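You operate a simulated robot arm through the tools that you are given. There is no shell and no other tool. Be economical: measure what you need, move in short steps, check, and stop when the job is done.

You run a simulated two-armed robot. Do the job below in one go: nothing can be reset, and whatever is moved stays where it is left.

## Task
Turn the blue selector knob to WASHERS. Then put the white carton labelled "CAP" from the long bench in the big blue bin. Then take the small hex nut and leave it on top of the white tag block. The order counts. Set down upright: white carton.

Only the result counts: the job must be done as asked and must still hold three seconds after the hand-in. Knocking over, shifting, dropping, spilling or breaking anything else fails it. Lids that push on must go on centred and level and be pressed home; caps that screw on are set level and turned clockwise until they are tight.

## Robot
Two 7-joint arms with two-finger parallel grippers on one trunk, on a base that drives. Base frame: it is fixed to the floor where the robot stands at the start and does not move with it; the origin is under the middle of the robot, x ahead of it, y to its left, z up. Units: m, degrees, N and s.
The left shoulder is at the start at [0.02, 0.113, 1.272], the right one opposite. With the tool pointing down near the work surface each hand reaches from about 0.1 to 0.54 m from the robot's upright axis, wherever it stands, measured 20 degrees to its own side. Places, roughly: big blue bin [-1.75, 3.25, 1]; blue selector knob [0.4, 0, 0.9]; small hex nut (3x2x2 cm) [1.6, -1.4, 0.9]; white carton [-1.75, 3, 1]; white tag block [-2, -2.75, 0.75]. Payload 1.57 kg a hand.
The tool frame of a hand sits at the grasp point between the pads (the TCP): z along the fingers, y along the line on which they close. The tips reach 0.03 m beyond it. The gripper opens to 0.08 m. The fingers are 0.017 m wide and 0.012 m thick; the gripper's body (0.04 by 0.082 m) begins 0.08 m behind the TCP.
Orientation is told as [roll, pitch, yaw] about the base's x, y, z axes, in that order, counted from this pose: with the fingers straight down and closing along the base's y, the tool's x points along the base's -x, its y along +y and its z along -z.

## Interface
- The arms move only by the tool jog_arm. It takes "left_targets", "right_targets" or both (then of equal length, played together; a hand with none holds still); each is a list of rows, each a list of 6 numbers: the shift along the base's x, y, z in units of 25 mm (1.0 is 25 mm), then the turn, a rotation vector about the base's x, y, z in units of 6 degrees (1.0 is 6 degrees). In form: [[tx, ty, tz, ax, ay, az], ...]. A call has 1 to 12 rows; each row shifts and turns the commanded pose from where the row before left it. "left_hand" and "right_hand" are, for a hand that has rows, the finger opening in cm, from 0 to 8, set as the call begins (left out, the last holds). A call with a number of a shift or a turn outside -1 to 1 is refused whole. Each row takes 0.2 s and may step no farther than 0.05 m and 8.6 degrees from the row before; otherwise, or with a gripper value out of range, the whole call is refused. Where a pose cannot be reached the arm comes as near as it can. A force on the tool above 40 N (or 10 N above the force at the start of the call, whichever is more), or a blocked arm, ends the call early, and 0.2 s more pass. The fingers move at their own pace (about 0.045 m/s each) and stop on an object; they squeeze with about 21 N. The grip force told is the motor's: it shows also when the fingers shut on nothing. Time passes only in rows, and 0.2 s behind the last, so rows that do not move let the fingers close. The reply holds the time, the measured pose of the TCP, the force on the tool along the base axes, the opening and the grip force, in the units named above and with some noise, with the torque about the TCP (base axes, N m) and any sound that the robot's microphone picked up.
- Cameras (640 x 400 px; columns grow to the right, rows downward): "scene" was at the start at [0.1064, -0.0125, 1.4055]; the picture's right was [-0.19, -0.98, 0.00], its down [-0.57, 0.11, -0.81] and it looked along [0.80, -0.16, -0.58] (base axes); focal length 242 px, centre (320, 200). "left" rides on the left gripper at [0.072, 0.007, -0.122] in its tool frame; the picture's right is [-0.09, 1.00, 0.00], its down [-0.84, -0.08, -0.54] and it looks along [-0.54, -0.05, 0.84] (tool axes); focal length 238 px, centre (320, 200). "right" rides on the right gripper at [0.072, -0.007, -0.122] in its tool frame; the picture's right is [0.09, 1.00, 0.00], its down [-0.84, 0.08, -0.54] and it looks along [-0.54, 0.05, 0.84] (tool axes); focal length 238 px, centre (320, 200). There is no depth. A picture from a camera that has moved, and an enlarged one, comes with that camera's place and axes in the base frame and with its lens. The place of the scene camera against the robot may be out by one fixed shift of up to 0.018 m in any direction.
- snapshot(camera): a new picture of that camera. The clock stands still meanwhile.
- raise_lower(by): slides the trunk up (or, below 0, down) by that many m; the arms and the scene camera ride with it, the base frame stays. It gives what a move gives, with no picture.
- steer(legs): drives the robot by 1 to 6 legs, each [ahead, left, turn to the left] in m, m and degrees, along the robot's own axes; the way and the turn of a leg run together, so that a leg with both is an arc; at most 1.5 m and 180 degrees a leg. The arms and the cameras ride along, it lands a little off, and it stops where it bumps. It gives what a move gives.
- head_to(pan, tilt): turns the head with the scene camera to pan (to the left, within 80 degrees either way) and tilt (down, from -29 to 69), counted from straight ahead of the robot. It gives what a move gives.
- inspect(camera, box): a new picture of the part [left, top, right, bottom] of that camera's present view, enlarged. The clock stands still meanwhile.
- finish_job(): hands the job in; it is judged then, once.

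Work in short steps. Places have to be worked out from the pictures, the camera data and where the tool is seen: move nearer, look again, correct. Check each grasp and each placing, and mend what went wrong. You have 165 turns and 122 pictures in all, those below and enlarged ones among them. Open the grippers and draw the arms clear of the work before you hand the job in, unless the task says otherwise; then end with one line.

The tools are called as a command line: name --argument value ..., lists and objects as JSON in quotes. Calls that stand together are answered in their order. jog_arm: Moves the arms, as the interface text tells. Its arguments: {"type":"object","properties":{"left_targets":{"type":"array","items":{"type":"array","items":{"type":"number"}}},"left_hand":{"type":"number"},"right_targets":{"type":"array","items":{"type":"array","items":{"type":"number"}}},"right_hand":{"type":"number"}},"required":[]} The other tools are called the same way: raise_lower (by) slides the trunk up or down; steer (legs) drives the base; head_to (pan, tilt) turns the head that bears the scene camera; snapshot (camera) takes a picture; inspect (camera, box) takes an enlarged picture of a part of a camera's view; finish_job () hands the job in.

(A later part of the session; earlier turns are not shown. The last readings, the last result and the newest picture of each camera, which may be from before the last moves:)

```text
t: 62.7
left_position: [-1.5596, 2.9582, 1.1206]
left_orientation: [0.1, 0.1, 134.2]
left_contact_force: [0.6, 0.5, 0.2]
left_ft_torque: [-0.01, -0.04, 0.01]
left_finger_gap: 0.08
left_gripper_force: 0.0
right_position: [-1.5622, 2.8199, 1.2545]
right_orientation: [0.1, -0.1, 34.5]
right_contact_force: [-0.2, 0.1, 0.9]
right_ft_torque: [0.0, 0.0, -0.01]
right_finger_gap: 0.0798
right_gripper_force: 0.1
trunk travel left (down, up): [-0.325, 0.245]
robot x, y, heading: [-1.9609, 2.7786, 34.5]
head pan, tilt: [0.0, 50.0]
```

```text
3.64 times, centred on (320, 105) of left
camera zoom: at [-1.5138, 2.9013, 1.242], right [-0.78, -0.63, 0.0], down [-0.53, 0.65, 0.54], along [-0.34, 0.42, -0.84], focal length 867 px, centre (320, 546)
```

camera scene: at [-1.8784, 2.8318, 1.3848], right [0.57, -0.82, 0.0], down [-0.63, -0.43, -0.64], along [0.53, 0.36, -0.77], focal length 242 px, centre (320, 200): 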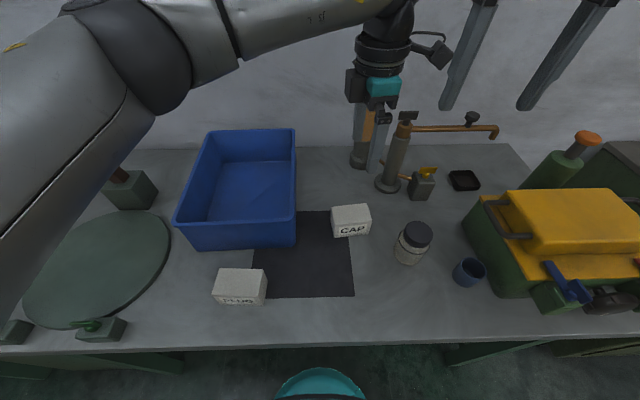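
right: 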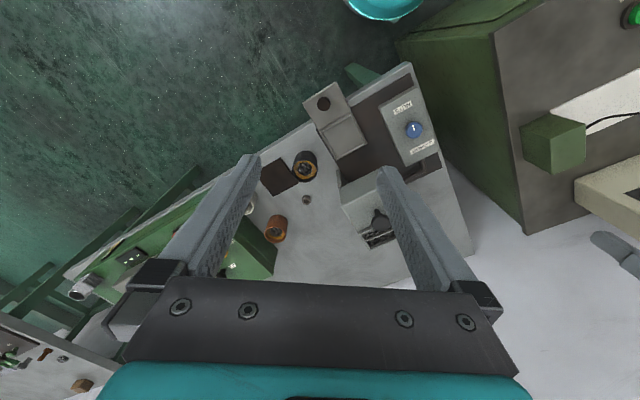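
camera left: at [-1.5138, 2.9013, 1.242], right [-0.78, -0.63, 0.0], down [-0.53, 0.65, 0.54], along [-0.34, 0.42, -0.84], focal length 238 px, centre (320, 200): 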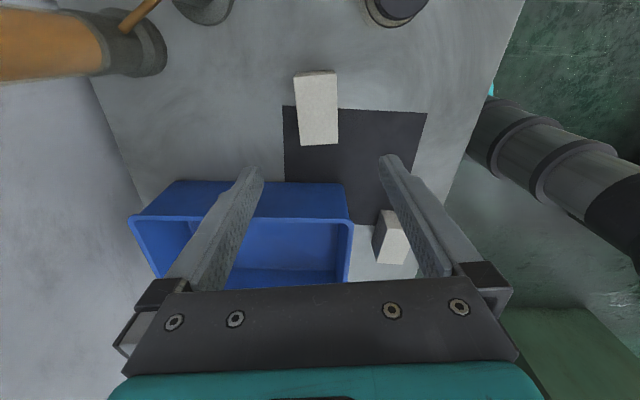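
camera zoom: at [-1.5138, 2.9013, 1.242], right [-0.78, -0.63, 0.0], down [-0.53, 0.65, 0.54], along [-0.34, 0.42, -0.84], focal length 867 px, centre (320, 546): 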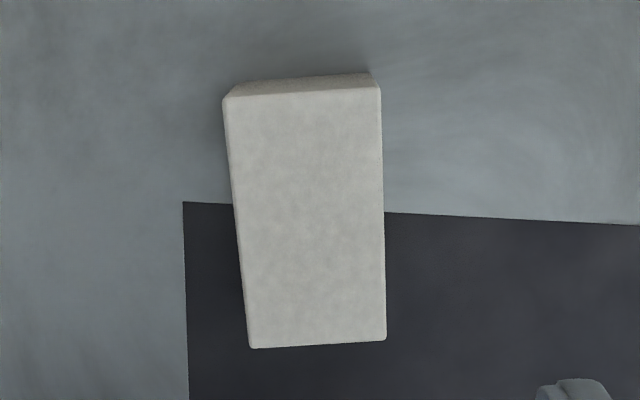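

Two wrist-camera views agree: top centre (−1.557, 2.960, 0.901), width 5.5 cm. I correct yaw +4° and descend to TCP z≈0.90.

jog_arm --left_targets '[[0.1, 0.07, -0.98, 0, 0, 0.6], [0, 0, -0.98, 0, 0, 0], [0, 0, -0.98, 0, 0, 0], [0, 0, -0.98, 0, 0, 0], [0, 0, -0.98, 0, 0, 0], [0, 0, -0.98, 0, 0, 0], [0, 0, -0.98, 0, 0, 0], [0, 0, -0.98, 0, 0, 0], [0, 0, -0.98, 0, 0, 0], [0, 0, 0, 0, 0, 0]]'

snapshot --camera "left"

```text
t: 64.9
left_position: [-1.559, 2.9619, 0.9001]
left_orientation: [0.0, 0.0, 137.8]
left_contact_force: [-0.5, 0.8, -0.5]
left_ft_torque: [-0.03, 0.01, -0.01]
left_finger_gap: 0.0799
left_gripper_force: 0.1
right_position: [-1.5611, 2.8203, 1.2537]
right_orientation: [0.0, 0.0, 34.5]
right_contact_force: [-0.6, 0.3, 0.4]
right_ft_torque: [0.0, 0.01, -0.02]
right_finger_gap: 0.08
right_gripper_force: 0.1
trunk travel left (down, up): [-0.325, 0.245]
robot x, y, heading: [-1.9664, 2.7774, 34.4]
head pan, tilt: [0.0, 50.0]
```

```text
89 pictures are left
camera left: at [-1.5095, 2.9084, 1.0227], right [-0.74, -0.67, 0.0], down [-0.57, 0.62, 0.54], along [-0.37, 0.4, -0.84], focal length 238 px, centre (320, 200)
```

left: 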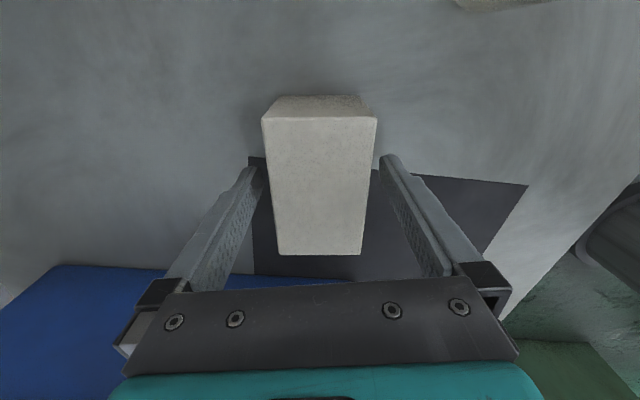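

The carton is between the fingers, and I close.

jog_arm --left_targets '[[0, 0, 0, 0, 0, 0], [0, 0, 0, 0, 0, 0], [0, 0, 0, 0, 0, 0], [0, 0, 0, 0, 0, 0]]' --left_hand 3

jog_arm --left_targets '[[0, 0, 0.8, 0, 0, 0], [0, 0, 1, 0, 0, 0]]'

snapshot --camera "scene"

```text
t: 65.9
left_position: [-1.5581, 2.9618, 0.901]
left_orientation: [0.0, 0.0, 137.7]
left_contact_force: [0.6, -0.4, 0.2]
left_ft_torque: [0.06, -0.05, 0.02]
left_finger_gap: 0.0562
left_gripper_force: 20.6
right_position: [-1.5618, 2.8205, 1.2543]
right_orientation: [-0.1, 0.0, 34.5]
right_contact_force: [0.2, -0.6, 0.3]
right_ft_torque: [0.01, 0.02, -0.02]
right_finger_gap: 0.0801
right_gripper_force: 0.0
trunk travel left (down, up): [-0.325, 0.245]
robot x, y, heading: [-1.9584, 2.7748, 34.5]
head pan, tilt: [0.0, 50.0]
```

```text
t: 66.5
left_position: [-1.5598, 2.9594, 0.9464]
left_orientation: [0.0, 0.2, 137.7]
left_contact_force: [-0.3, 0.0, -3.5]
left_ft_torque: [-0.02, 0.0, 0.0]
left_finger_gap: 0.0564
left_gripper_force: 21.2
right_position: [-1.5625, 2.8207, 1.2548]
right_orientation: [0.0, -0.1, 34.4]
right_contact_force: [-0.2, -0.7, 0.1]
right_ft_torque: [-0.01, 0.0, 0.01]
right_finger_gap: 0.0801
right_gripper_force: 0.1
trunk travel left (down, up): [-0.325, 0.245]
robot x, y, heading: [-1.9591, 2.7757, 34.5]
head pan, tilt: [0.0, 50.0]
```

```text
88 pictures are left
camera scene: at [-1.8783, 2.8318, 1.3847], right [0.57, -0.82, 0.0], down [-0.63, -0.43, -0.64], along [0.53, 0.36, -0.77], focal length 242 px, centre (320, 200)
```

scene: 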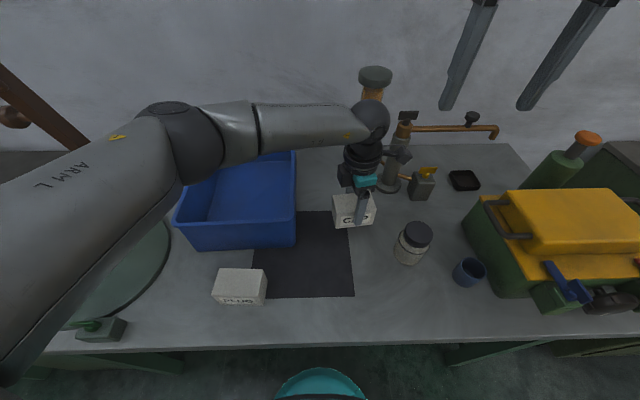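

Carton lifted (≈0.35 kg). Bin rim z≈0.965, centre ≈ (−1.63, 3.23). I raise, then carry it over the front half of the bin.

jog_arm --left_targets '[[0, 0, 0.98, 0, 0, 0], [0, 0, 0.98, 0, 0, 0], [0, 0, 0.98, 0, 0, 0], [0, 0, 0.98, 0, 0, 0], [0, 0, 0.98, 0, 0, 0], [0, 0, 0, 0, 0, 0]]'

jog_arm --left_targets '[[-0.45, 0.96, 0, 0, 0, -0.2], [-0.45, 0.96, 0, 0, 0, -0.2], [-0.45, 0.96, 0, 0, 0, -0.2], [-0.45, 0.96, 0, 0, 0, -0.2], [-0.45, 0.96, 0, 0, 0, -0.2], [-0.45, 0.96, 0, 0, 0, -0.2], [-0.45, 0.96, 0, 0, 0, -0.2], [-0.45, 0.96, 0, 0, 0, -0.2], [-0.45, 0.96, 0, 0, 0, 0], [-0.45, 0.96, 0, 0, 0, 0], [0, 0, 0, 0, 0, 0]]'

snapshot --camera "left"

snapshot --camera "scene"

```text
t: 67.9
left_position: [-1.5585, 2.9625, 1.0697]
left_orientation: [0.0, 0.0, 137.6]
left_contact_force: [0.3, 0.7, -2.7]
left_ft_torque: [0.03, 0.0, -0.03]
left_finger_gap: 0.0562
left_gripper_force: 21.0
right_position: [-1.5617, 2.8199, 1.2542]
right_orientation: [0.0, 0.0, 34.5]
right_contact_force: [0.2, -0.7, -0.1]
right_ft_torque: [0.03, 0.01, 0.05]
right_finger_gap: 0.08
right_gripper_force: 0.0
trunk travel left (down, up): [-0.325, 0.245]
robot x, y, heading: [-1.9601, 2.7755, 34.4]
head pan, tilt: [0.0, 50.0]
```

```text
t: 70.3
left_position: [-1.6697, 3.2012, 1.0696]
left_orientation: [0.0, 0.0, 128.1]
left_contact_force: [0.6, -0.4, -3.0]
left_ft_torque: [-0.01, -0.01, 0.03]
left_finger_gap: 0.0562
left_gripper_force: 21.3
right_position: [-1.5619, 2.8197, 1.2554]
right_orientation: [0.0, 0.0, 34.5]
right_contact_force: [-0.6, 0.8, 0.6]
right_ft_torque: [-0.01, -0.01, -0.02]
right_finger_gap: 0.0802
right_gripper_force: 0.2
trunk travel left (down, up): [-0.325, 0.245]
robot x, y, heading: [-1.9621, 2.7762, 34.2]
head pan, tilt: [0.0, 50.0]
```

```text
87 pictures are left
camera left: at [-1.6308, 3.1404, 1.1908], right [-0.84, -0.54, 0.0], down [-0.45, 0.71, 0.54], along [-0.29, 0.46, -0.84], focal length 238 px, centre (320, 200)
```

left: 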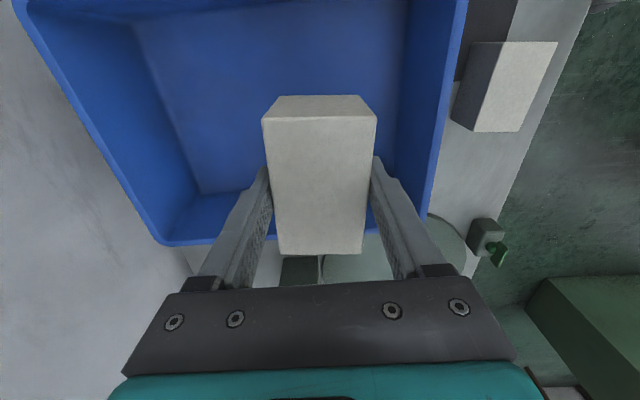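

```text
86 pictures are left
camera scene: at [-1.878, 2.8317, 1.3847], right [0.57, -0.82, 0.0], down [-0.63, -0.43, -0.64], along [0.53, 0.36, -0.77], focal length 242 px, centre (320, 200)
```

scene: 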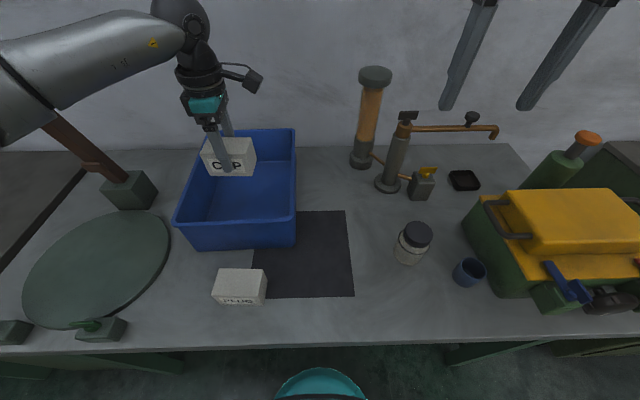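

Carton is well inside the bin outline; I shift 1.5 cm left and descend to TCP 0.92.

jog_arm --left_targets '[[-0.36, 0.48, -0.9, 0, 0, 0], [0, 0, -1, 0, 0, 0], [0, 0, -1, 0, 0, 0], [0, 0, -1, 0, 0, 0], [0, 0, -1, 0, 0, 0], [0, 0, -1, 0, 0, 0], [0, 0, 0, 0, 0, 0]]'

snapshot --camera "left"

```text
t: 71.9
left_position: [-1.6806, 3.2116, 0.9194]
left_orientation: [0.0, 0.0, 128.2]
left_contact_force: [0.1, -0.9, -2.0]
left_ft_torque: [0.02, -0.03, 0.04]
left_finger_gap: 0.0563
left_gripper_force: 20.4
right_position: [-1.5611, 2.8201, 1.2544]
right_orientation: [0.0, 0.0, 34.5]
right_contact_force: [0.8, 1.4, 0.1]
right_ft_torque: [0.0, 0.0, 0.02]
right_finger_gap: 0.0798
right_gripper_force: 0.0
trunk travel left (down, up): [-0.325, 0.245]
robot x, y, heading: [-1.9596, 2.7783, 34.5]
head pan, tilt: [0.0, 50.0]
```

```text
85 pictures are left
camera left: at [-1.6393, 3.1508, 1.0414], right [-0.84, -0.54, 0.0], down [-0.46, 0.71, 0.54], along [-0.29, 0.46, -0.84], focal length 238 px, centre (320, 200)
```

left: 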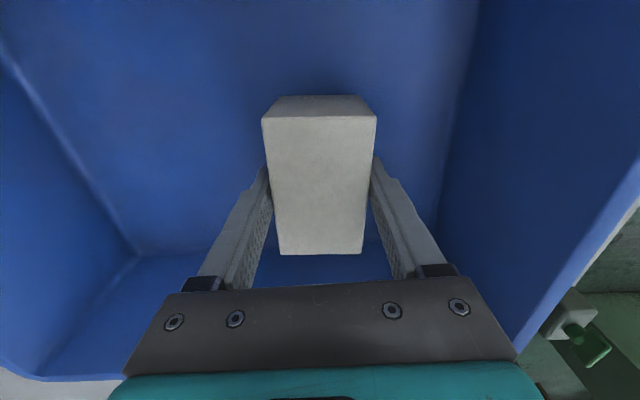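

Inside with clearance; I lower in 3 mm steps until contact.

jog_arm --left_targets '[[0, 0, -0.15, 0, 0, 0], [0, 0, -0.15, 0, 0, 0], [0, 0, -0.15, 0, 0, 0]]'

```text
t: 72.7
left_position: [-1.6794, 3.2127, 0.9085]
left_orientation: [0.0, 0.0, 128.1]
left_contact_force: [0.2, -0.2, -2.8]
left_ft_torque: [-0.02, 0.05, 0.0]
left_finger_gap: 0.0562
left_gripper_force: 20.8
right_position: [-1.5616, 2.8199, 1.2548]
right_orientation: [0.0, 0.0, 34.6]
right_contact_force: [-0.3, -0.1, -0.3]
right_ft_torque: [0.0, -0.03, 0.01]
right_finger_gap: 0.08
right_gripper_force: 0.0
trunk travel left (down, up): [-0.325, 0.245]
robot x, y, heading: [-1.9566, 2.7802, 34.4]
head pan, tilt: [0.0, 50.0]
```

No contact yet; a little further.

jog_arm --left_targets '[[0, 0, -0.1, 0, 0, 0], [0, 0, -0.08, 0, 0, 0]]'

```text
t: 73.3
left_position: [-1.6802, 3.2123, 0.9055]
left_orientation: [0.0, 0.0, 128.1]
left_contact_force: [-1.5, 1.5, 5.7]
left_ft_torque: [-0.1, 0.27, -0.08]
left_finger_gap: 0.0562
left_gripper_force: 21.1
right_position: [-1.5618, 2.8189, 1.2548]
right_orientation: [0.0, 0.1, 34.5]
right_contact_force: [0.2, 0.3, 0.2]
right_ft_torque: [0.0, 0.01, 0.0]
right_finger_gap: 0.0798
right_gripper_force: 0.1
trunk travel left (down, up): [-0.325, 0.245]
robot x, y, heading: [-1.961, 2.7772, 34.5]
head pan, tilt: [0.0, 50.0]
```

Contact (+5.7 N): the carton stands on the bin floor. I open and rise straight up.

jog_arm --left_targets '[[0, 0, 0, 0, 0, 0], [0, 0, 0, 0, 0, 0], [0, 0, 0, 0, 0, 0], [0, 0, 0.5, 0, 0, 0], [0, 0, 1, 0, 0, 0], [0, 0, 1, 0, 0, 0], [0, 0, 1, 0, 0, 0], [0, 0, 1, 0, 0, 0], [0, 0, 1, 0, 0, 0], [0, 0, 1, 0, 0, 0], [0, 0, 1, 0, 0, 0]]' --left_hand 8

snapshot --camera "left"

snapshot --camera "scene"

```text
t: 75.7
left_position: [-1.6812, 3.2112, 1.0917]
left_orientation: [0.0, -0.1, 128.1]
left_contact_force: [-0.5, -0.3, -0.6]
left_ft_torque: [0.01, -0.02, -0.03]
left_finger_gap: 0.0798
left_gripper_force: 0.0
right_position: [-1.5623, 2.82, 1.2538]
right_orientation: [0.0, 0.0, 34.5]
right_contact_force: [0.4, -0.6, 0.4]
right_ft_torque: [-0.02, 0.0, -0.01]
right_finger_gap: 0.0801
right_gripper_force: 0.0
trunk travel left (down, up): [-0.325, 0.245]
robot x, y, heading: [-1.9586, 2.7788, 34.3]
head pan, tilt: [0.0, 50.0]
```

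```text
84 pictures are left
camera left: at [-1.6403, 3.1503, 1.214], right [-0.84, -0.54, 0.0], down [-0.46, 0.71, 0.54], along [-0.29, 0.46, -0.84], focal length 238 px, centre (320, 200)
```

left: 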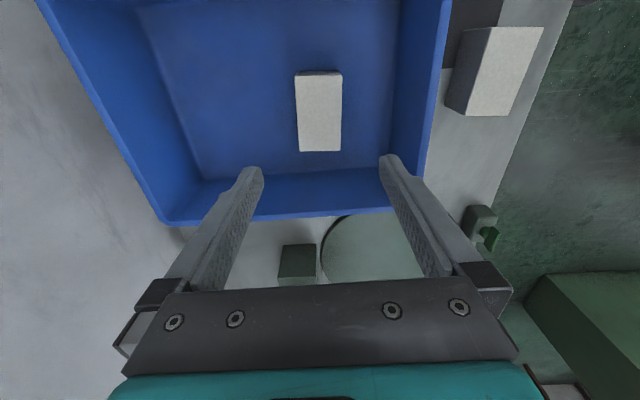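

```text
83 pictures are left
camera scene: at [-1.8783, 2.8317, 1.3848], right [0.57, -0.82, 0.0], down [-0.63, -0.43, -0.64], along [0.53, 0.36, -0.77], focal length 242 px, centre (320, 200)
```

scene: 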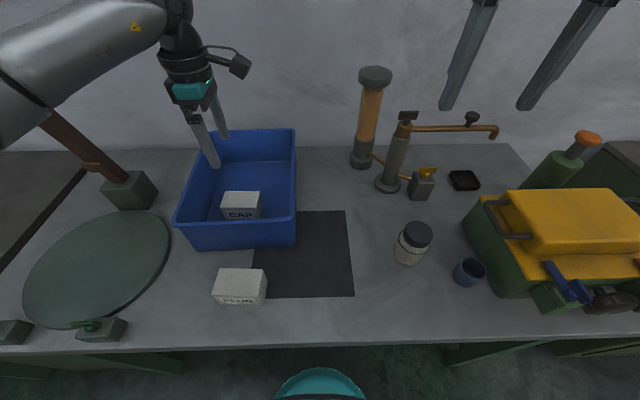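

The carton stands upright in the bin. I raise the left hand and unwind it to the travel pose.

jog_arm --left_targets '[[0, 0, 1, 0, 0, 0], [0, 0, 1, 0, 0, 0], [0, 0, 1, 0, 0, -1], [-0.4, -0.3, 1, 0, 0, -1], [-0.4, -0.3, 0.6, 0, 0, -1], [-0.4, -0.3, 0, 0, 0, -1], [-0.4, -0.3, 0, 0, 0, -1], [-0.4, -0.3, 0, 0, 0, -1], [-0.4, -0.3, 0, 0, 0, -1], [-0.4, -0.3, 0, 0, 0, -1], [-0.4, -0.3, 0, 0, 0, -1], [-0.4, -0.3, 0, 0, 0, -1]]'

jog_arm --left_targets '[[0, 0, 0, 0, 0, -1], [0, 0, 0, 0, 0, -1], [0, 0, 0, 0, 0, -1], [0, 0, 0, 0, 0, -1], [0, 0, 0, 0, 0, -1], [0, 0, 0, 0, 0, -0.6]]'

steer --legs '[[-0.6, 0, 0], [0, 0, -90], [0, 0, -45]]'

head_to --pan 0 --tilt 15

snapshot --camera "scene"

```text
t: 78.3
left_position: [-1.7689, 3.1444, 1.207]
left_orientation: [-0.1, 0.1, 68.0]
left_contact_force: [0.2, -0.2, 0.1]
left_ft_torque: [0.03, 0.0, 0.0]
left_finger_gap: 0.0801
left_gripper_force: 0.1
right_position: [-1.5616, 2.8192, 1.2554]
right_orientation: [0.1, -0.1, 34.5]
right_contact_force: [0.6, -0.1, 0.2]
right_ft_torque: [0.03, 0.01, 0.0]
right_finger_gap: 0.0803
right_gripper_force: 0.0
trunk travel left (down, up): [-0.325, 0.245]
robot x, y, heading: [-1.9605, 2.7783, 34.7]
head pan, tilt: [0.0, 50.0]
```

```text
t: 79.7
left_position: [-1.7691, 3.1451, 1.2076]
left_orientation: [0.0, 0.1, 34.4]
left_contact_force: [0.3, 0.2, -0.6]
left_ft_torque: [0.03, 0.01, 0.01]
left_finger_gap: 0.08
left_gripper_force: 0.0
right_position: [-1.5621, 2.8198, 1.2558]
right_orientation: [0.0, 0.0, 34.5]
right_contact_force: [0.5, 0.0, 0.5]
right_ft_torque: [0.02, 0.03, 0.02]
right_finger_gap: 0.08
right_gripper_force: 0.0
trunk travel left (down, up): [-0.325, 0.245]
robot x, y, heading: [-1.9616, 2.7799, 34.3]
head pan, tilt: [0.0, 50.0]
```

```text
t: 88.9
left_position: [-2.332, 2.0511, 1.2078]
left_orientation: [0.0, 0.0, -101.1]
left_contact_force: [-0.3, -0.4, 0.1]
left_ft_torque: [-0.01, 0.0, -0.05]
left_finger_gap: 0.08
left_gripper_force: 0.0
right_position: [-2.7086, 2.1365, 1.255]
right_orientation: [-0.1, 0.0, -101.1]
right_contact_force: [-0.2, -0.3, -0.4]
right_ft_torque: [0.03, 0.03, -0.01]
right_finger_gap: 0.0798
right_gripper_force: 0.0
trunk travel left (down, up): [-0.325, 0.245]
robot x, y, heading: [-2.4533, 2.4479, -101.2]
head pan, tilt: [0.0, 50.0]
```

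```text
t: 89.9
left_position: [-2.3322, 2.0511, 1.2077]
left_orientation: [0.0, 0.0, -101.0]
left_contact_force: [-0.2, 0.6, -0.3]
left_ft_torque: [0.01, 0.0, 0.01]
left_finger_gap: 0.08
left_gripper_force: 0.1
right_position: [-2.7089, 2.1392, 1.2542]
right_orientation: [0.0, 0.0, -101.1]
right_contact_force: [-0.7, -0.1, 0.5]
right_ft_torque: [0.0, 0.06, 0.03]
right_finger_gap: 0.0798
right_gripper_force: 0.0
trunk travel left (down, up): [-0.325, 0.245]
robot x, y, heading: [-2.4536, 2.4482, -101.0]
head pan, tilt: [0.0, 15.0]
```

```text
82 pictures are left
camera scene: at [-2.4618, 2.3502, 1.4384], right [-0.98, 0.19, 0.0], down [0.05, 0.25, -0.97], along [-0.19, -0.95, -0.26], focal length 242 px, centre (320, 200)
```

scene: 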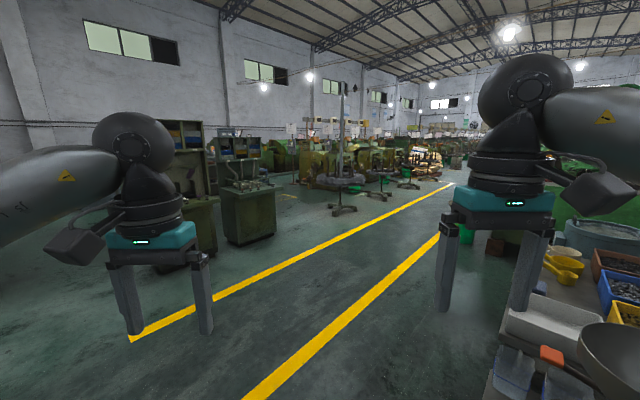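

The whole wall bench line runs at −55.4°. I turn to that heading and drive along the corridor toward the nut bench.

steer --legs '[[0, 0, 45.6]]'

head_to --pan 0 --tilt 25

snapshot --camera "scene"

```text
t: 92.4
left_position: [-2.0822, 2.262, 1.2061]
left_orientation: [0.0, -0.1, -54.4]
left_contact_force: [-1.2, 0.2, 0.6]
left_ft_torque: [0.01, -0.04, 0.0]
left_finger_gap: 0.0799
left_gripper_force: 0.1
right_position: [-2.4026, 2.0497, 1.2553]
right_orientation: [0.0, 0.0, -54.4]
right_contact_force: [-1.2, 0.0, 0.4]
right_ft_torque: [0.01, -0.01, 0.02]
right_finger_gap: 0.0801
right_gripper_force: 0.0
trunk travel left (down, up): [-0.325, 0.245]
robot x, y, heading: [-2.4505, 2.4463, -54.5]
head pan, tilt: [0.0, 15.0]
```

```text
t: 93.2
left_position: [-2.0806, 2.2632, 1.2073]
left_orientation: [0.0, 0.1, -54.4]
left_contact_force: [-0.1, 0.1, -0.4]
left_ft_torque: [0.0, 0.01, -0.01]
left_finger_gap: 0.08
left_gripper_force: 0.1
right_position: [-2.4036, 2.0499, 1.2545]
right_orientation: [0.0, 0.0, -54.5]
right_contact_force: [-0.6, -0.1, -0.3]
right_ft_torque: [0.01, 0.0, 0.0]
right_finger_gap: 0.0799
right_gripper_force: 0.0
trunk travel left (down, up): [-0.325, 0.245]
robot x, y, heading: [-2.453, 2.4501, -54.5]
head pan, tilt: [0.0, 25.0]
```

```text
81 pictures are left
camera scene: at [-2.3825, 2.3687, 1.4223], right [-0.81, -0.58, 0.0], down [-0.25, 0.34, -0.91], along [0.53, -0.74, -0.42], focal length 242 px, centre (320, 200)
```

scene: 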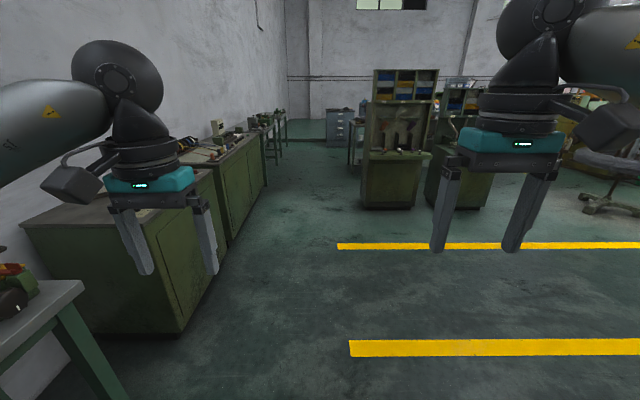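

Corridor ahead is clear. I drive 2.6 m and look.

steer --legs '[[1.3, 0.05, 0], [1.3, 0.05, 0]]'

snapshot --camera "scene"

```text
t: 105.7
left_position: [-0.5356, 0.1985, 1.206]
left_orientation: [0.0, 0.1, -55.4]
left_contact_force: [0.8, -0.5, -0.2]
left_ft_torque: [-0.01, -0.03, 0.04]
left_finger_gap: 0.0801
left_gripper_force: 0.0
right_position: [-0.8582, -0.0093, 1.2552]
right_orientation: [0.1, -0.1, -55.3]
right_contact_force: [-0.1, -0.4, 0.1]
right_ft_torque: [0.0, -0.06, -0.01]
right_finger_gap: 0.08
right_gripper_force: 0.1
trunk travel left (down, up): [-0.325, 0.245]
robot x, y, heading: [-0.9066, 0.3927, -55.5]
head pan, tilt: [0.0, 25.0]
```

```text
80 pictures are left
camera scene: at [-0.8333, 0.3107, 1.4222], right [-0.82, -0.57, 0.0], down [-0.24, 0.35, -0.91], along [0.52, -0.75, -0.42], focal length 242 px, centre (320, 200)
```

scene: 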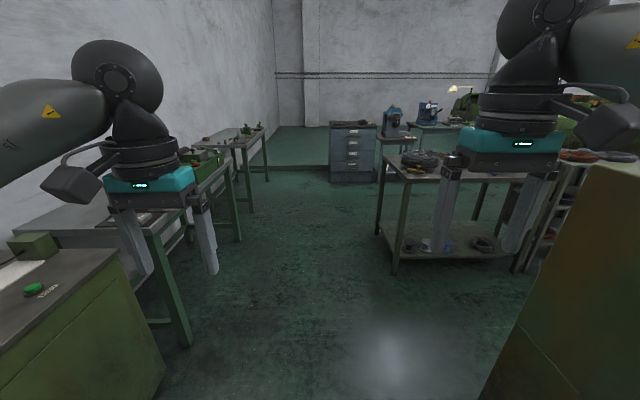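

Still clear: table ~0.65 m to the right. I go 2.2 m on, then look left at the nut bench.

steer --legs '[[1.1, 0, 0], [1.1, 0, 0]]'

head_to --pan 40 --tilt 30

snapshot --camera "scene"

```text
t: 116.5
left_position: [0.6721, -1.6377, 1.2065]
left_orientation: [-0.1, 0.1, -56.6]
left_contact_force: [-0.6, 0.0, -0.2]
left_ft_torque: [0.04, -0.01, -0.04]
left_finger_gap: 0.08
left_gripper_force: 0.1
right_position: [0.3438, -1.8382, 1.2559]
right_orientation: [0.0, 0.0, -56.5]
right_contact_force: [-0.2, -0.3, 0.3]
right_ft_torque: [0.05, 0.01, 0.03]
right_finger_gap: 0.0799
right_gripper_force: 0.0
trunk travel left (down, up): [-0.325, 0.245]
robot x, y, heading: [0.3073, -1.4403, -56.5]
head pan, tilt: [0.0, 25.0]
```

```text
t: 117.6
left_position: [0.6721, -1.6359, 1.2065]
left_orientation: [0.0, 0.0, -56.5]
left_contact_force: [0.1, 0.2, 0.1]
left_ft_torque: [0.01, -0.03, 0.03]
left_finger_gap: 0.08
left_gripper_force: 0.1
right_position: [0.3425, -1.8387, 1.2541]
right_orientation: [0.0, -0.1, -56.5]
right_contact_force: [0.4, 0.6, 0.2]
right_ft_torque: [-0.01, -0.01, 0.0]
right_finger_gap: 0.08
right_gripper_force: 0.0
trunk travel left (down, up): [-0.325, 0.245]
robot x, y, heading: [0.3074, -1.4405, -56.4]
head pan, tilt: [40.0, 30.0]
```

```text
79 pictures are left
camera scene: at [0.4105, -1.4684, 1.4143], right [-0.28, -0.96, 0.0], down [-0.48, 0.14, -0.87], along [0.83, -0.25, -0.5], focal length 242 px, centre (320, 200)
```

scene: 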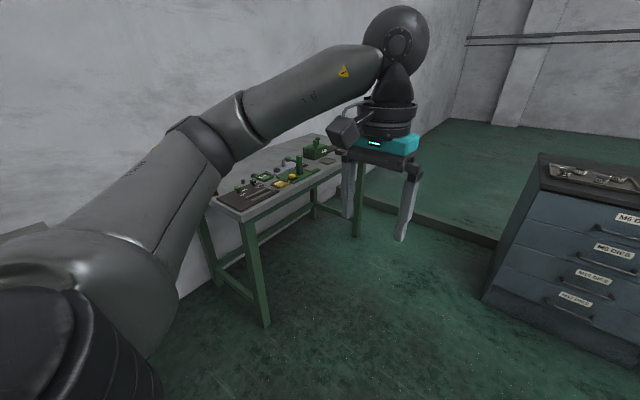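

Nut bench front corner ≈ (1.25, −1.39). I move in front of it and turn to face it.

steer --legs '[[0.72, 0.28, 0], [0, 0, 90]]'

head_to --pan 0 --tilt 45

snapshot --camera "scene"

```text
t: 125.7
left_position: [1.1301, -1.5083, 1.2072]
left_orientation: [-0.1, 0.0, 36.1]
left_contact_force: [-0.7, 0.6, -0.5]
left_ft_torque: [0.0, -0.04, -0.01]
left_finger_gap: 0.0801
left_gripper_force: 0.1
right_position: [1.3467, -1.828, 1.255]
right_orientation: [0.0, -0.1, 36.1]
right_contact_force: [0.2, 0.2, -0.6]
right_ft_torque: [-0.01, -0.01, -0.02]
right_finger_gap: 0.0797
right_gripper_force: 0.1
trunk travel left (down, up): [-0.325, 0.245]
robot x, y, heading: [0.9467, -1.8826, 36.1]
head pan, tilt: [40.0, 30.0]
```

```text
t: 126.7
left_position: [1.1299, -1.5073, 1.2081]
left_orientation: [0.0, 0.0, 36.2]
left_contact_force: [0.7, -0.3, 0.4]
left_ft_torque: [0.01, -0.02, 0.0]
left_finger_gap: 0.0803
left_gripper_force: 0.1
right_position: [1.3466, -1.8278, 1.2551]
right_orientation: [0.1, 0.0, 36.1]
right_contact_force: [0.7, 0.3, -0.3]
right_ft_torque: [-0.01, 0.01, 0.02]
right_finger_gap: 0.0799
right_gripper_force: 0.0
trunk travel left (down, up): [-0.325, 0.245]
robot x, y, heading: [0.9497, -1.8793, 36.1]
head pan, tilt: [0.0, 45.0]
```

```text
78 pictures are left
camera scene: at [1.0325, -1.8224, 1.3917], right [0.59, -0.81, 0.0], down [-0.57, -0.42, -0.71], along [0.57, 0.42, -0.71], focal length 242 px, centre (320, 200)
```

scene: 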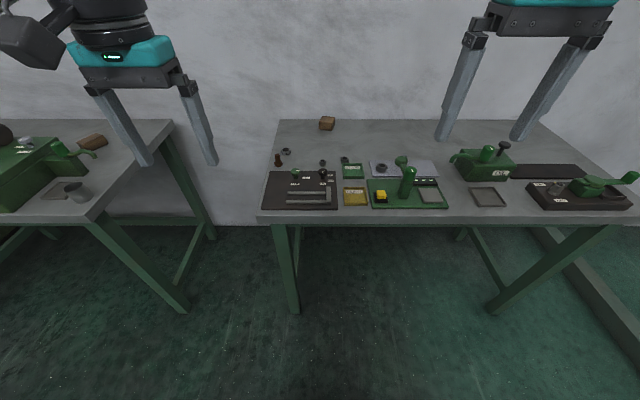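

inspect --camera "scene" --box '[255, 130, 355, 215]'

inspect --camera "scene" --box '[340, 130, 450, 215]'

```text
4.71 times, centred on (305, 172) of scene
camera zoom: at [1.0325, -1.8224, 1.3917], right [0.59, -0.81, 0.0], down [-0.57, -0.42, -0.71], along [0.57, 0.42, -0.71], focal length 1140 px, centre (391, 329)
```

zoom: 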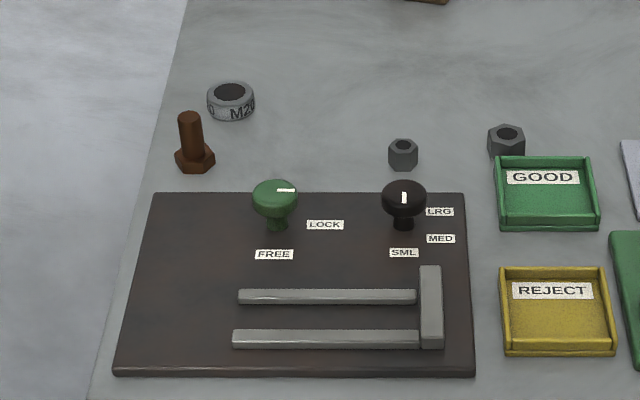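

```text
4.71 times, centred on (395, 172) of scene
camera zoom: at [1.0325, -1.8224, 1.3917], right [0.59, -0.81, 0.0], down [-0.57, -0.42, -0.71], along [0.57, 0.42, -0.71], focal length 1140 px, centre (-33, 329)
```

zoom: 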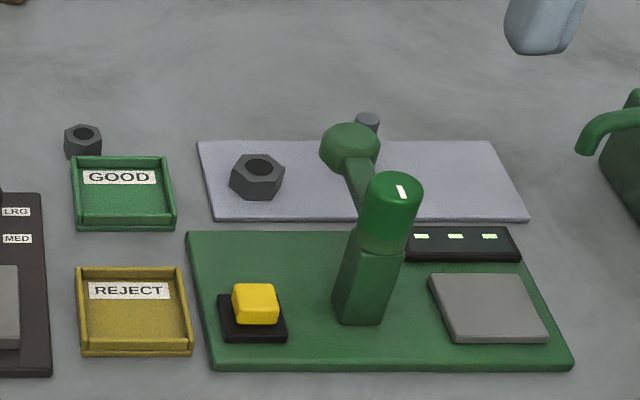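

The small nut ≈ (1.60, −1.42), its neighbours are medium and large ones. The bench's left leg is nearly ahead, so I go 0.22 m right while closing in, putting the nut in the left hand's best zone.

steer --legs '[[0, -0.22, 0], [0.33, 0, 0]]'

snapshot --camera "scene"

snapshot --camera "left"

```text
t: 130.2
left_position: [1.526, -1.4945, 1.207]
left_orientation: [0.1, 0.0, 35.6]
left_contact_force: [0.1, 0.1, 0.0]
left_ft_torque: [0.02, 0.02, -0.02]
left_finger_gap: 0.0799
left_gripper_force: 0.1
right_position: [1.7403, -1.8149, 1.2551]
right_orientation: [-0.1, -0.1, 35.5]
right_contact_force: [0.1, -0.4, 0.7]
right_ft_torque: [0.02, -0.01, 0.01]
right_finger_gap: 0.08
right_gripper_force: 0.0
trunk travel left (down, up): [-0.325, 0.245]
robot x, y, heading: [1.3408, -1.8667, 35.5]
head pan, tilt: [0.0, 45.0]
```

```text
75 pictures are left
camera scene: at [1.4267, -1.8075, 1.3916], right [0.58, -0.81, 0.0], down [-0.57, -0.41, -0.71], along [0.57, 0.41, -0.71], focal length 242 px, centre (320, 200)
```

scene: 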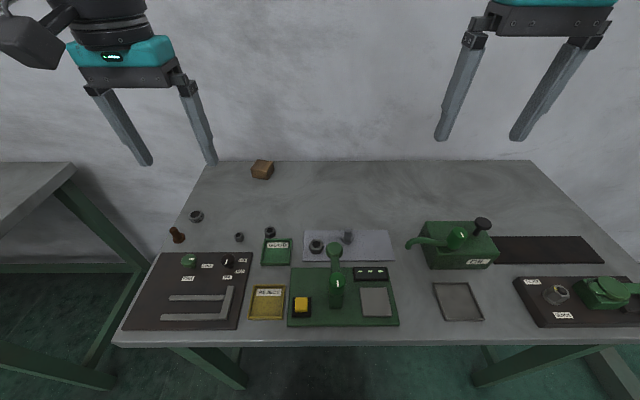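

```text
74 pictures are left
camera left: at [1.4648, -1.5313, 1.3286], right [-0.51, 0.86, 0.0], down [0.73, 0.42, 0.54], along [0.47, 0.27, -0.84], focal length 238 px, centre (320, 200)
```

left: 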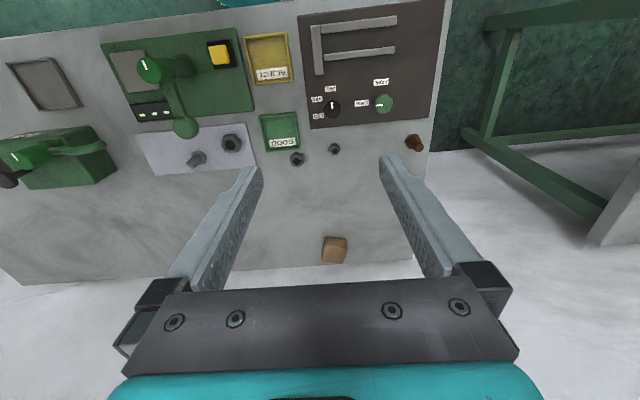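

jog_arm --left_targets '[[0.45, 0.45, -0.9, 0, 0, 0], [0.45, 0.45, -0.9, 0, 0, 0], [0.45, 0.45, -0.9, 0, 0, 0], [0.45, 0.45, -0.9, 0, 0, 0], [0.45, 0.45, -0.9, 0, 0, 0], [0.45, 0.45, -0.9, 0, 0, 0], [0.45, 0.45, -0.9, 0, 0, 0], [0, 0, 0, 0, 0, 0]]'

snapshot --camera "left"

inspect --camera "left" --box '[260, 80, 380, 170]'

```text
t: 132.0
left_position: [1.6056, -1.4142, 1.0489]
left_orientation: [0.0, -0.1, 35.6]
left_contact_force: [-0.5, 0.2, 0.2]
left_ft_torque: [0.0, 0.01, -0.02]
left_finger_gap: 0.0802
left_gripper_force: 0.0
right_position: [1.7383, -1.8161, 1.2552]
right_orientation: [0.0, 0.0, 35.6]
right_contact_force: [1.2, -0.7, 0.2]
right_ft_torque: [0.0, -0.04, 0.03]
right_finger_gap: 0.0801
right_gripper_force: 0.0
trunk travel left (down, up): [-0.325, 0.245]
robot x, y, heading: [1.3414, -1.8649, 35.8]
head pan, tilt: [0.0, 45.0]
```

```text
73 pictures are left
camera left: at [1.5439, -1.4516, 1.1704], right [-0.5, 0.86, 0.0], down [0.72, 0.42, 0.54], along [0.47, 0.27, -0.84], focal length 238 px, centre (320, 200)
```

left: 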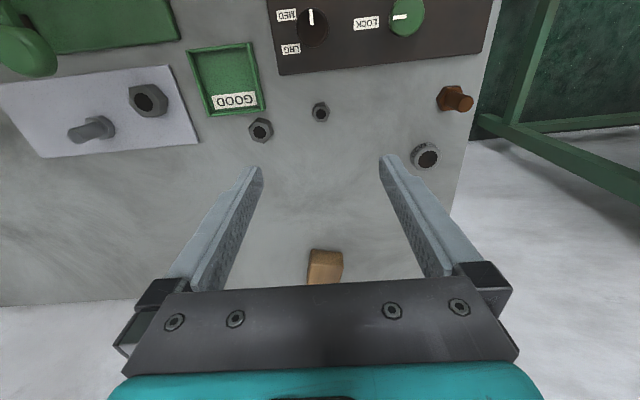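

```text
4.44 times, centred on (320, 125) of left
camera zoom: at [1.5439, -1.4516, 1.1704], right [-0.5, 0.86, 0.0], down [0.72, 0.42, 0.54], along [0.47, 0.27, -0.84], focal length 1059 px, centre (320, 533)
```

zoom: 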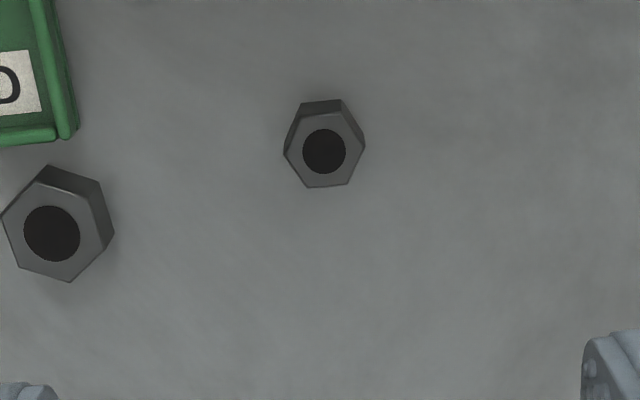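

The small nut is flat with top centre ≈ (1.608, −1.414), vertices along the closing axis. I rotate +33° so pads meet flats, open to 5 cm and descend to TCP 0.90.

jog_arm --left_targets '[[0.08, 0, -0.98, 0, 0, 1], [0, 0, -0.98, 0, 0, 1], [0, 0, -0.98, 0, 0, 1], [0, 0, -0.98, 0, 0, 1], [0, 0, -0.98, 0, 0, 1], [0, 0, -0.98, 0, 0, 0.5], [0, 0, 0, 0, 0, 0]]' --left_hand 5

inspect --camera "left" --box '[220, 80, 420, 230]'

```text
t: 133.6
left_position: [1.606, -1.4171, 0.9017]
left_orientation: [0.0, -0.1, 68.7]
left_contact_force: [0.0, 0.5, 0.0]
left_ft_torque: [0.03, -0.02, 0.04]
left_finger_gap: 0.0499
left_gripper_force: 0.0
right_position: [1.7393, -1.8168, 1.2549]
right_orientation: [0.0, 0.0, 35.6]
right_contact_force: [-0.2, 0.5, 0.5]
right_ft_torque: [-0.02, 0.05, 0.01]
right_finger_gap: 0.08
right_gripper_force: 0.1
trunk travel left (down, up): [-0.325, 0.245]
robot x, y, heading: [1.3396, -1.8678, 35.7]
head pan, tilt: [0.0, 45.0]
```

```text
2.67 times, centred on (320, 155) of left
camera zoom: at [1.5745, -1.4822, 1.0247], right [-0.89, 0.45, 0.0], down [0.38, 0.75, 0.54], along [0.24, 0.49, -0.84], focal length 636 px, centre (320, 320)
```

zoom: 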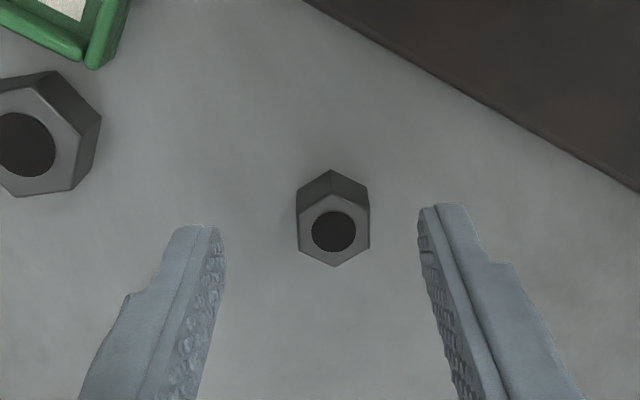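

The flats now face the pads. Re-triangulated: top at z≈0.876, centre (1.602, −1.4175), bench ≈0.856; I shift −4 mm in x, drop 12 mm, then close.

jog_arm --left_targets '[[-0.15, 0, 0, 0, 0, 0], [0, 0, -0.25, 0, 0, 0], [0, 0, -0.23, 0, 0, 0], [0, 0, 0, 0, 0, 0]]'

jog_arm --left_targets '[[0, 0, 0, 0, 0, 0], [0, 0, 0, 0, 0, 0], [0, 0, 0, 0, 0, 0], [0, 0, 0, 0, 0, 0]]' --left_hand 0

inspect --camera "left" --box '[220, 80, 420, 230]'

```text
t: 134.6
left_position: [1.6014, -1.4161, 0.8908]
left_orientation: [0.1, 0.0, 68.6]
left_contact_force: [-0.3, 0.9, 0.2]
left_ft_torque: [-0.03, 0.0, 0.04]
left_finger_gap: 0.0499
left_gripper_force: 0.1
right_position: [1.7391, -1.8163, 1.2549]
right_orientation: [0.0, 0.0, 35.6]
right_contact_force: [-0.5, -0.1, 0.2]
right_ft_torque: [-0.03, 0.0, -0.03]
right_finger_gap: 0.0798
right_gripper_force: 0.1
trunk travel left (down, up): [-0.325, 0.245]
robot x, y, heading: [1.3414, -1.8617, 35.7]
head pan, tilt: [0.0, 45.0]
```

```text
t: 135.6
left_position: [1.6027, -1.417, 0.8907]
left_orientation: [0.0, 0.0, 68.6]
left_contact_force: [0.0, -0.5, -0.6]
left_ft_torque: [0.03, 0.0, 0.02]
left_finger_gap: 0.0189
left_gripper_force: 21.0
right_position: [1.7399, -1.8156, 1.2546]
right_orientation: [0.0, 0.0, 35.6]
right_contact_force: [-0.5, -0.3, -0.5]
right_ft_torque: [0.0, 0.0, 0.03]
right_finger_gap: 0.0798
right_gripper_force: 0.1
trunk travel left (down, up): [-0.325, 0.245]
robot x, y, heading: [1.3399, -1.8678, 35.6]
head pan, tilt: [0.0, 45.0]
```

```text
2.67 times, centred on (320, 155) of left
camera zoom: at [1.5706, -1.4811, 1.0126], right [-0.89, 0.45, 0.0], down [0.38, 0.75, 0.54], along [0.24, 0.48, -0.84], focal length 636 px, centre (320, 320)
```

zoom: 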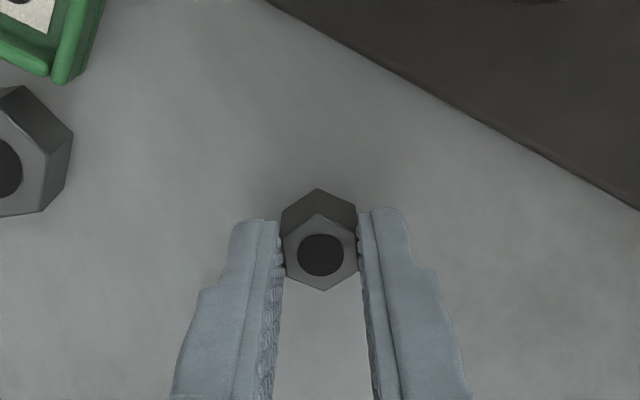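

Gripped at 1.9 cm on the flats. I lift.

jog_arm --left_targets '[[0, 0, 0.5, 0, 0, 0], [0, 0, 1, 0, 0, 0], [0, 0, 1, 0, 0, 0], [0, 0, 1, 0, 0, 0], [0, 0, 1, 0, 0, 0], [0, 0, 1, 0, 0, 0]]'

snapshot --camera "left"

```text
t: 137.0
left_position: [1.6029, -1.4185, 1.0261]
left_orientation: [0.0, -0.1, 68.6]
left_contact_force: [-0.5, -0.4, -1.0]
left_ft_torque: [-0.02, -0.01, 0.02]
left_finger_gap: 0.0191
left_gripper_force: 20.6
right_position: [1.7394, -1.8158, 1.2554]
right_orientation: [0.0, 0.0, 35.7]
right_contact_force: [-1.2, 0.2, -1.2]
right_ft_torque: [0.01, -0.01, 0.01]
right_finger_gap: 0.0802
right_gripper_force: 0.0
trunk travel left (down, up): [-0.325, 0.245]
robot x, y, heading: [1.3428, -1.8657, 35.7]
head pan, tilt: [0.0, 45.0]
```

```text
69 pictures are left
camera left: at [1.5708, -1.4835, 1.1485], right [-0.89, 0.45, 0.0], down [0.38, 0.75, 0.54], along [0.24, 0.48, -0.84], focal length 238 px, centre (320, 200)
```

left: 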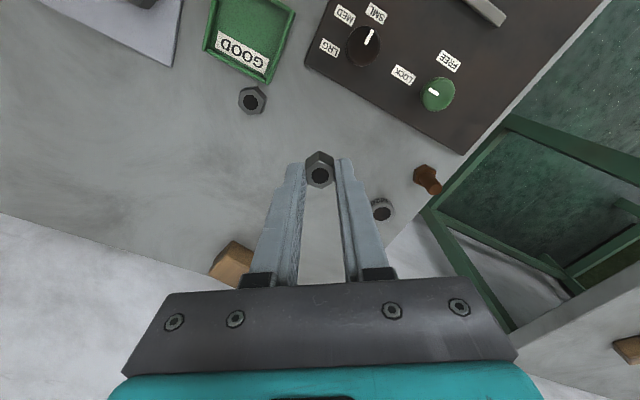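

Nut lifted securely. I retract the hand, back off 0.45 m, and turn to face the direction of the tag block (~195°).

jog_arm --left_targets '[[0, 0, 1, 0, 0, 0], [0, 0, 1, 0, 0, 0], [-0.4, -0.3, 1, 0, 0, -1], [-0.4, -0.3, 1, 0, 0, -1], [-0.4, -0.3, 1, 0, 0, -1], [-0.4, -0.3, 1, 0, 0, -1], [-0.4, -0.3, 1, 0, 0, -1], [-0.4, -0.3, 0.3, 0, 0, -0.5], [-0.4, -0.3, 0, 0, 0, 0], [-0.4, -0.3, 0, 0, 0, 0], [0, 0, 0, 0, 0, 0]]'

steer --legs '[[-0.45, 0, 0], [0, 0, 80], [0, 0, 80]]'

head_to --pan 0 --tilt 20

snapshot --camera "scene"

```text
t: 139.4
left_position: [1.5233, -1.4775, 1.211]
left_orientation: [0.0, 0.1, 35.6]
left_contact_force: [-0.1, 0.1, -1.1]
left_ft_torque: [-0.01, 0.01, -0.02]
left_finger_gap: 0.019
left_gripper_force: 21.5
right_position: [1.7389, -1.8154, 1.2538]
right_orientation: [-0.1, 0.0, 35.6]
right_contact_force: [0.0, 0.3, -0.7]
right_ft_torque: [0.01, 0.01, 0.0]
right_finger_gap: 0.0801
right_gripper_force: 0.0
trunk travel left (down, up): [-0.325, 0.245]
robot x, y, heading: [1.3441, -1.8676, 35.6]
head pan, tilt: [0.0, 45.0]
```

```text
t: 149.0
left_position: [0.675, -2.4344, 1.2093]
left_orientation: [0.0, 0.0, -163.8]
left_contact_force: [-2.3, 0.0, -0.2]
left_ft_torque: [-0.01, -0.01, 0.01]
left_finger_gap: 0.0188
left_gripper_force: 20.8
right_position: [0.5833, -2.0427, 1.2542]
right_orientation: [0.1, 0.1, -163.6]
right_contact_force: [-0.1, 0.3, -0.5]
right_ft_torque: [0.03, 0.01, 0.01]
right_finger_gap: 0.0801
right_gripper_force: 0.1
trunk travel left (down, up): [-0.325, 0.245]
robot x, y, heading: [0.9756, -2.1277, -163.7]
head pan, tilt: [0.0, 45.0]
```

```text
t: 149.9
left_position: [0.6755, -2.4337, 1.2093]
left_orientation: [-0.1, -0.1, -163.6]
left_contact_force: [-1.1, -0.6, -0.3]
left_ft_torque: [-0.01, 0.0, -0.05]
left_finger_gap: 0.019
left_gripper_force: 20.7
right_position: [0.5825, -2.0426, 1.2543]
right_orientation: [-0.1, 0.0, -163.8]
right_contact_force: [0.0, -0.1, -0.5]
right_ft_torque: [-0.02, 0.02, -0.01]
right_finger_gap: 0.0801
right_gripper_force: 0.0
trunk travel left (down, up): [-0.325, 0.245]
robot x, y, heading: [0.9718, -2.1286, -163.5]
head pan, tilt: [0.0, 20.0]
```

```text
68 pictures are left
camera scene: at [0.8863, -2.1519, 1.4303], right [-0.28, 0.96, 0.0], down [0.33, 0.1, -0.94], along [-0.9, -0.26, -0.34], focal length 242 px, centre (320, 200)
```

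scene: 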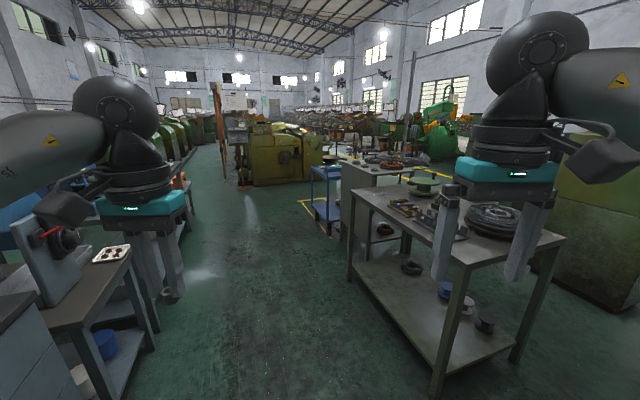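

inspect --camera "scene" --box '[280, 130, 440, 240]'

```text
3.64 times, centred on (360, 185) of scene
camera zoom: at [0.8863, -2.1519, 1.4303], right [-0.28, 0.96, 0.0], down [0.33, 0.1, -0.94], along [-0.9, -0.26, -0.34], focal length 881 px, centre (174, 254)
```

zoom: 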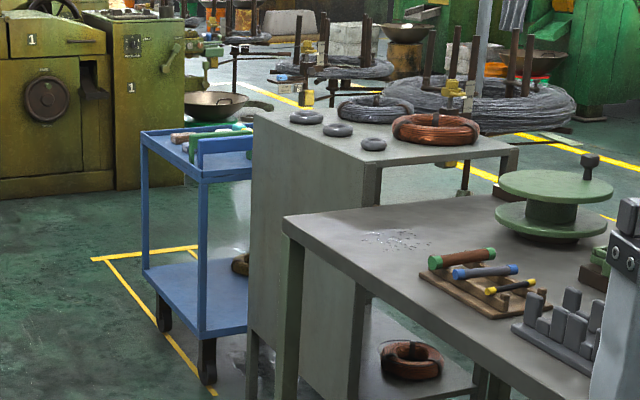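

The tag block is likely on the blue cart near (−1.9, −2.75). I drive ~2.1 m toward (−1.0, −3.0), passing left of the tables.

steer --legs '[[0, 0, 7.5], [1.1, 0, 0], [0.9, 0, 0]]'

head_to --pan -25 --tilt 30

snapshot --camera "scene"

```text
t: 160.6
left_position: [-1.1189, -3.3436, 1.2099]
left_orientation: [0.1, 0.1, -154.5]
left_contact_force: [-0.3, 0.1, 0.2]
left_ft_torque: [0.0, 0.0, 0.02]
left_finger_gap: 0.0189
left_gripper_force: 21.8
right_position: [-1.2725, -2.9711, 1.254]
right_orientation: [0.0, 0.0, -154.6]
right_contact_force: [-0.1, -0.3, -0.1]
right_ft_torque: [0.0, -0.03, 0.03]
right_finger_gap: 0.08
right_gripper_force: 0.1
trunk travel left (down, up): [-0.325, 0.245]
robot x, y, heading: [-0.8741, -2.992, -154.6]
head pan, tilt: [0.0, 20.0]
```

```text
t: 161.5
left_position: [-1.1179, -3.3428, 1.2099]
left_orientation: [0.0, 0.1, -154.5]
left_contact_force: [-0.4, -0.4, -0.7]
left_ft_torque: [0.03, -0.01, 0.0]
left_finger_gap: 0.0189
left_gripper_force: 21.6
right_position: [-1.2733, -2.9711, 1.255]
right_orientation: [0.0, 0.1, -154.5]
right_contact_force: [0.7, -0.6, -0.1]
right_ft_torque: [-0.01, 0.0, 0.01]
right_finger_gap: 0.0801
right_gripper_force: 0.0
trunk travel left (down, up): [-0.325, 0.245]
robot x, y, heading: [-0.8751, -2.9942, -154.3]
head pan, tilt: [-25.0, 30.0]
```

```text
66 pictures are left
camera scene: at [-0.9613, -2.9935, 1.4143], right [-0.01, 1.0, 0.0], down [0.5, 0.01, -0.87], along [-0.87, -0.01, -0.5], focal length 242 px, centre (320, 200)
```

scene: 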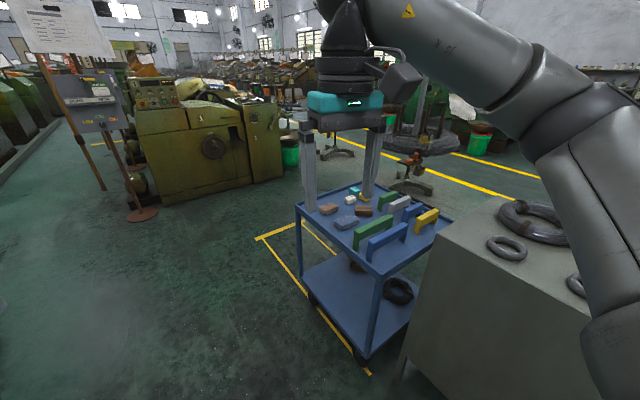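

inspect --camera "scene" --box '[285, 170, 465, 285]'

```text
3.48 times, centred on (375, 228) of scene
camera zoom: at [-0.9613, -2.9935, 1.4143], right [-0.01, 1.0, 0.0], down [0.5, 0.01, -0.87], along [-0.87, -0.01, -0.5], focal length 843 px, centre (129, 104)
```

zoom: 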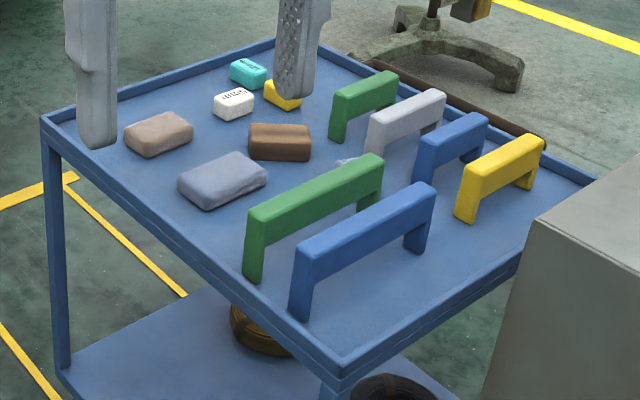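

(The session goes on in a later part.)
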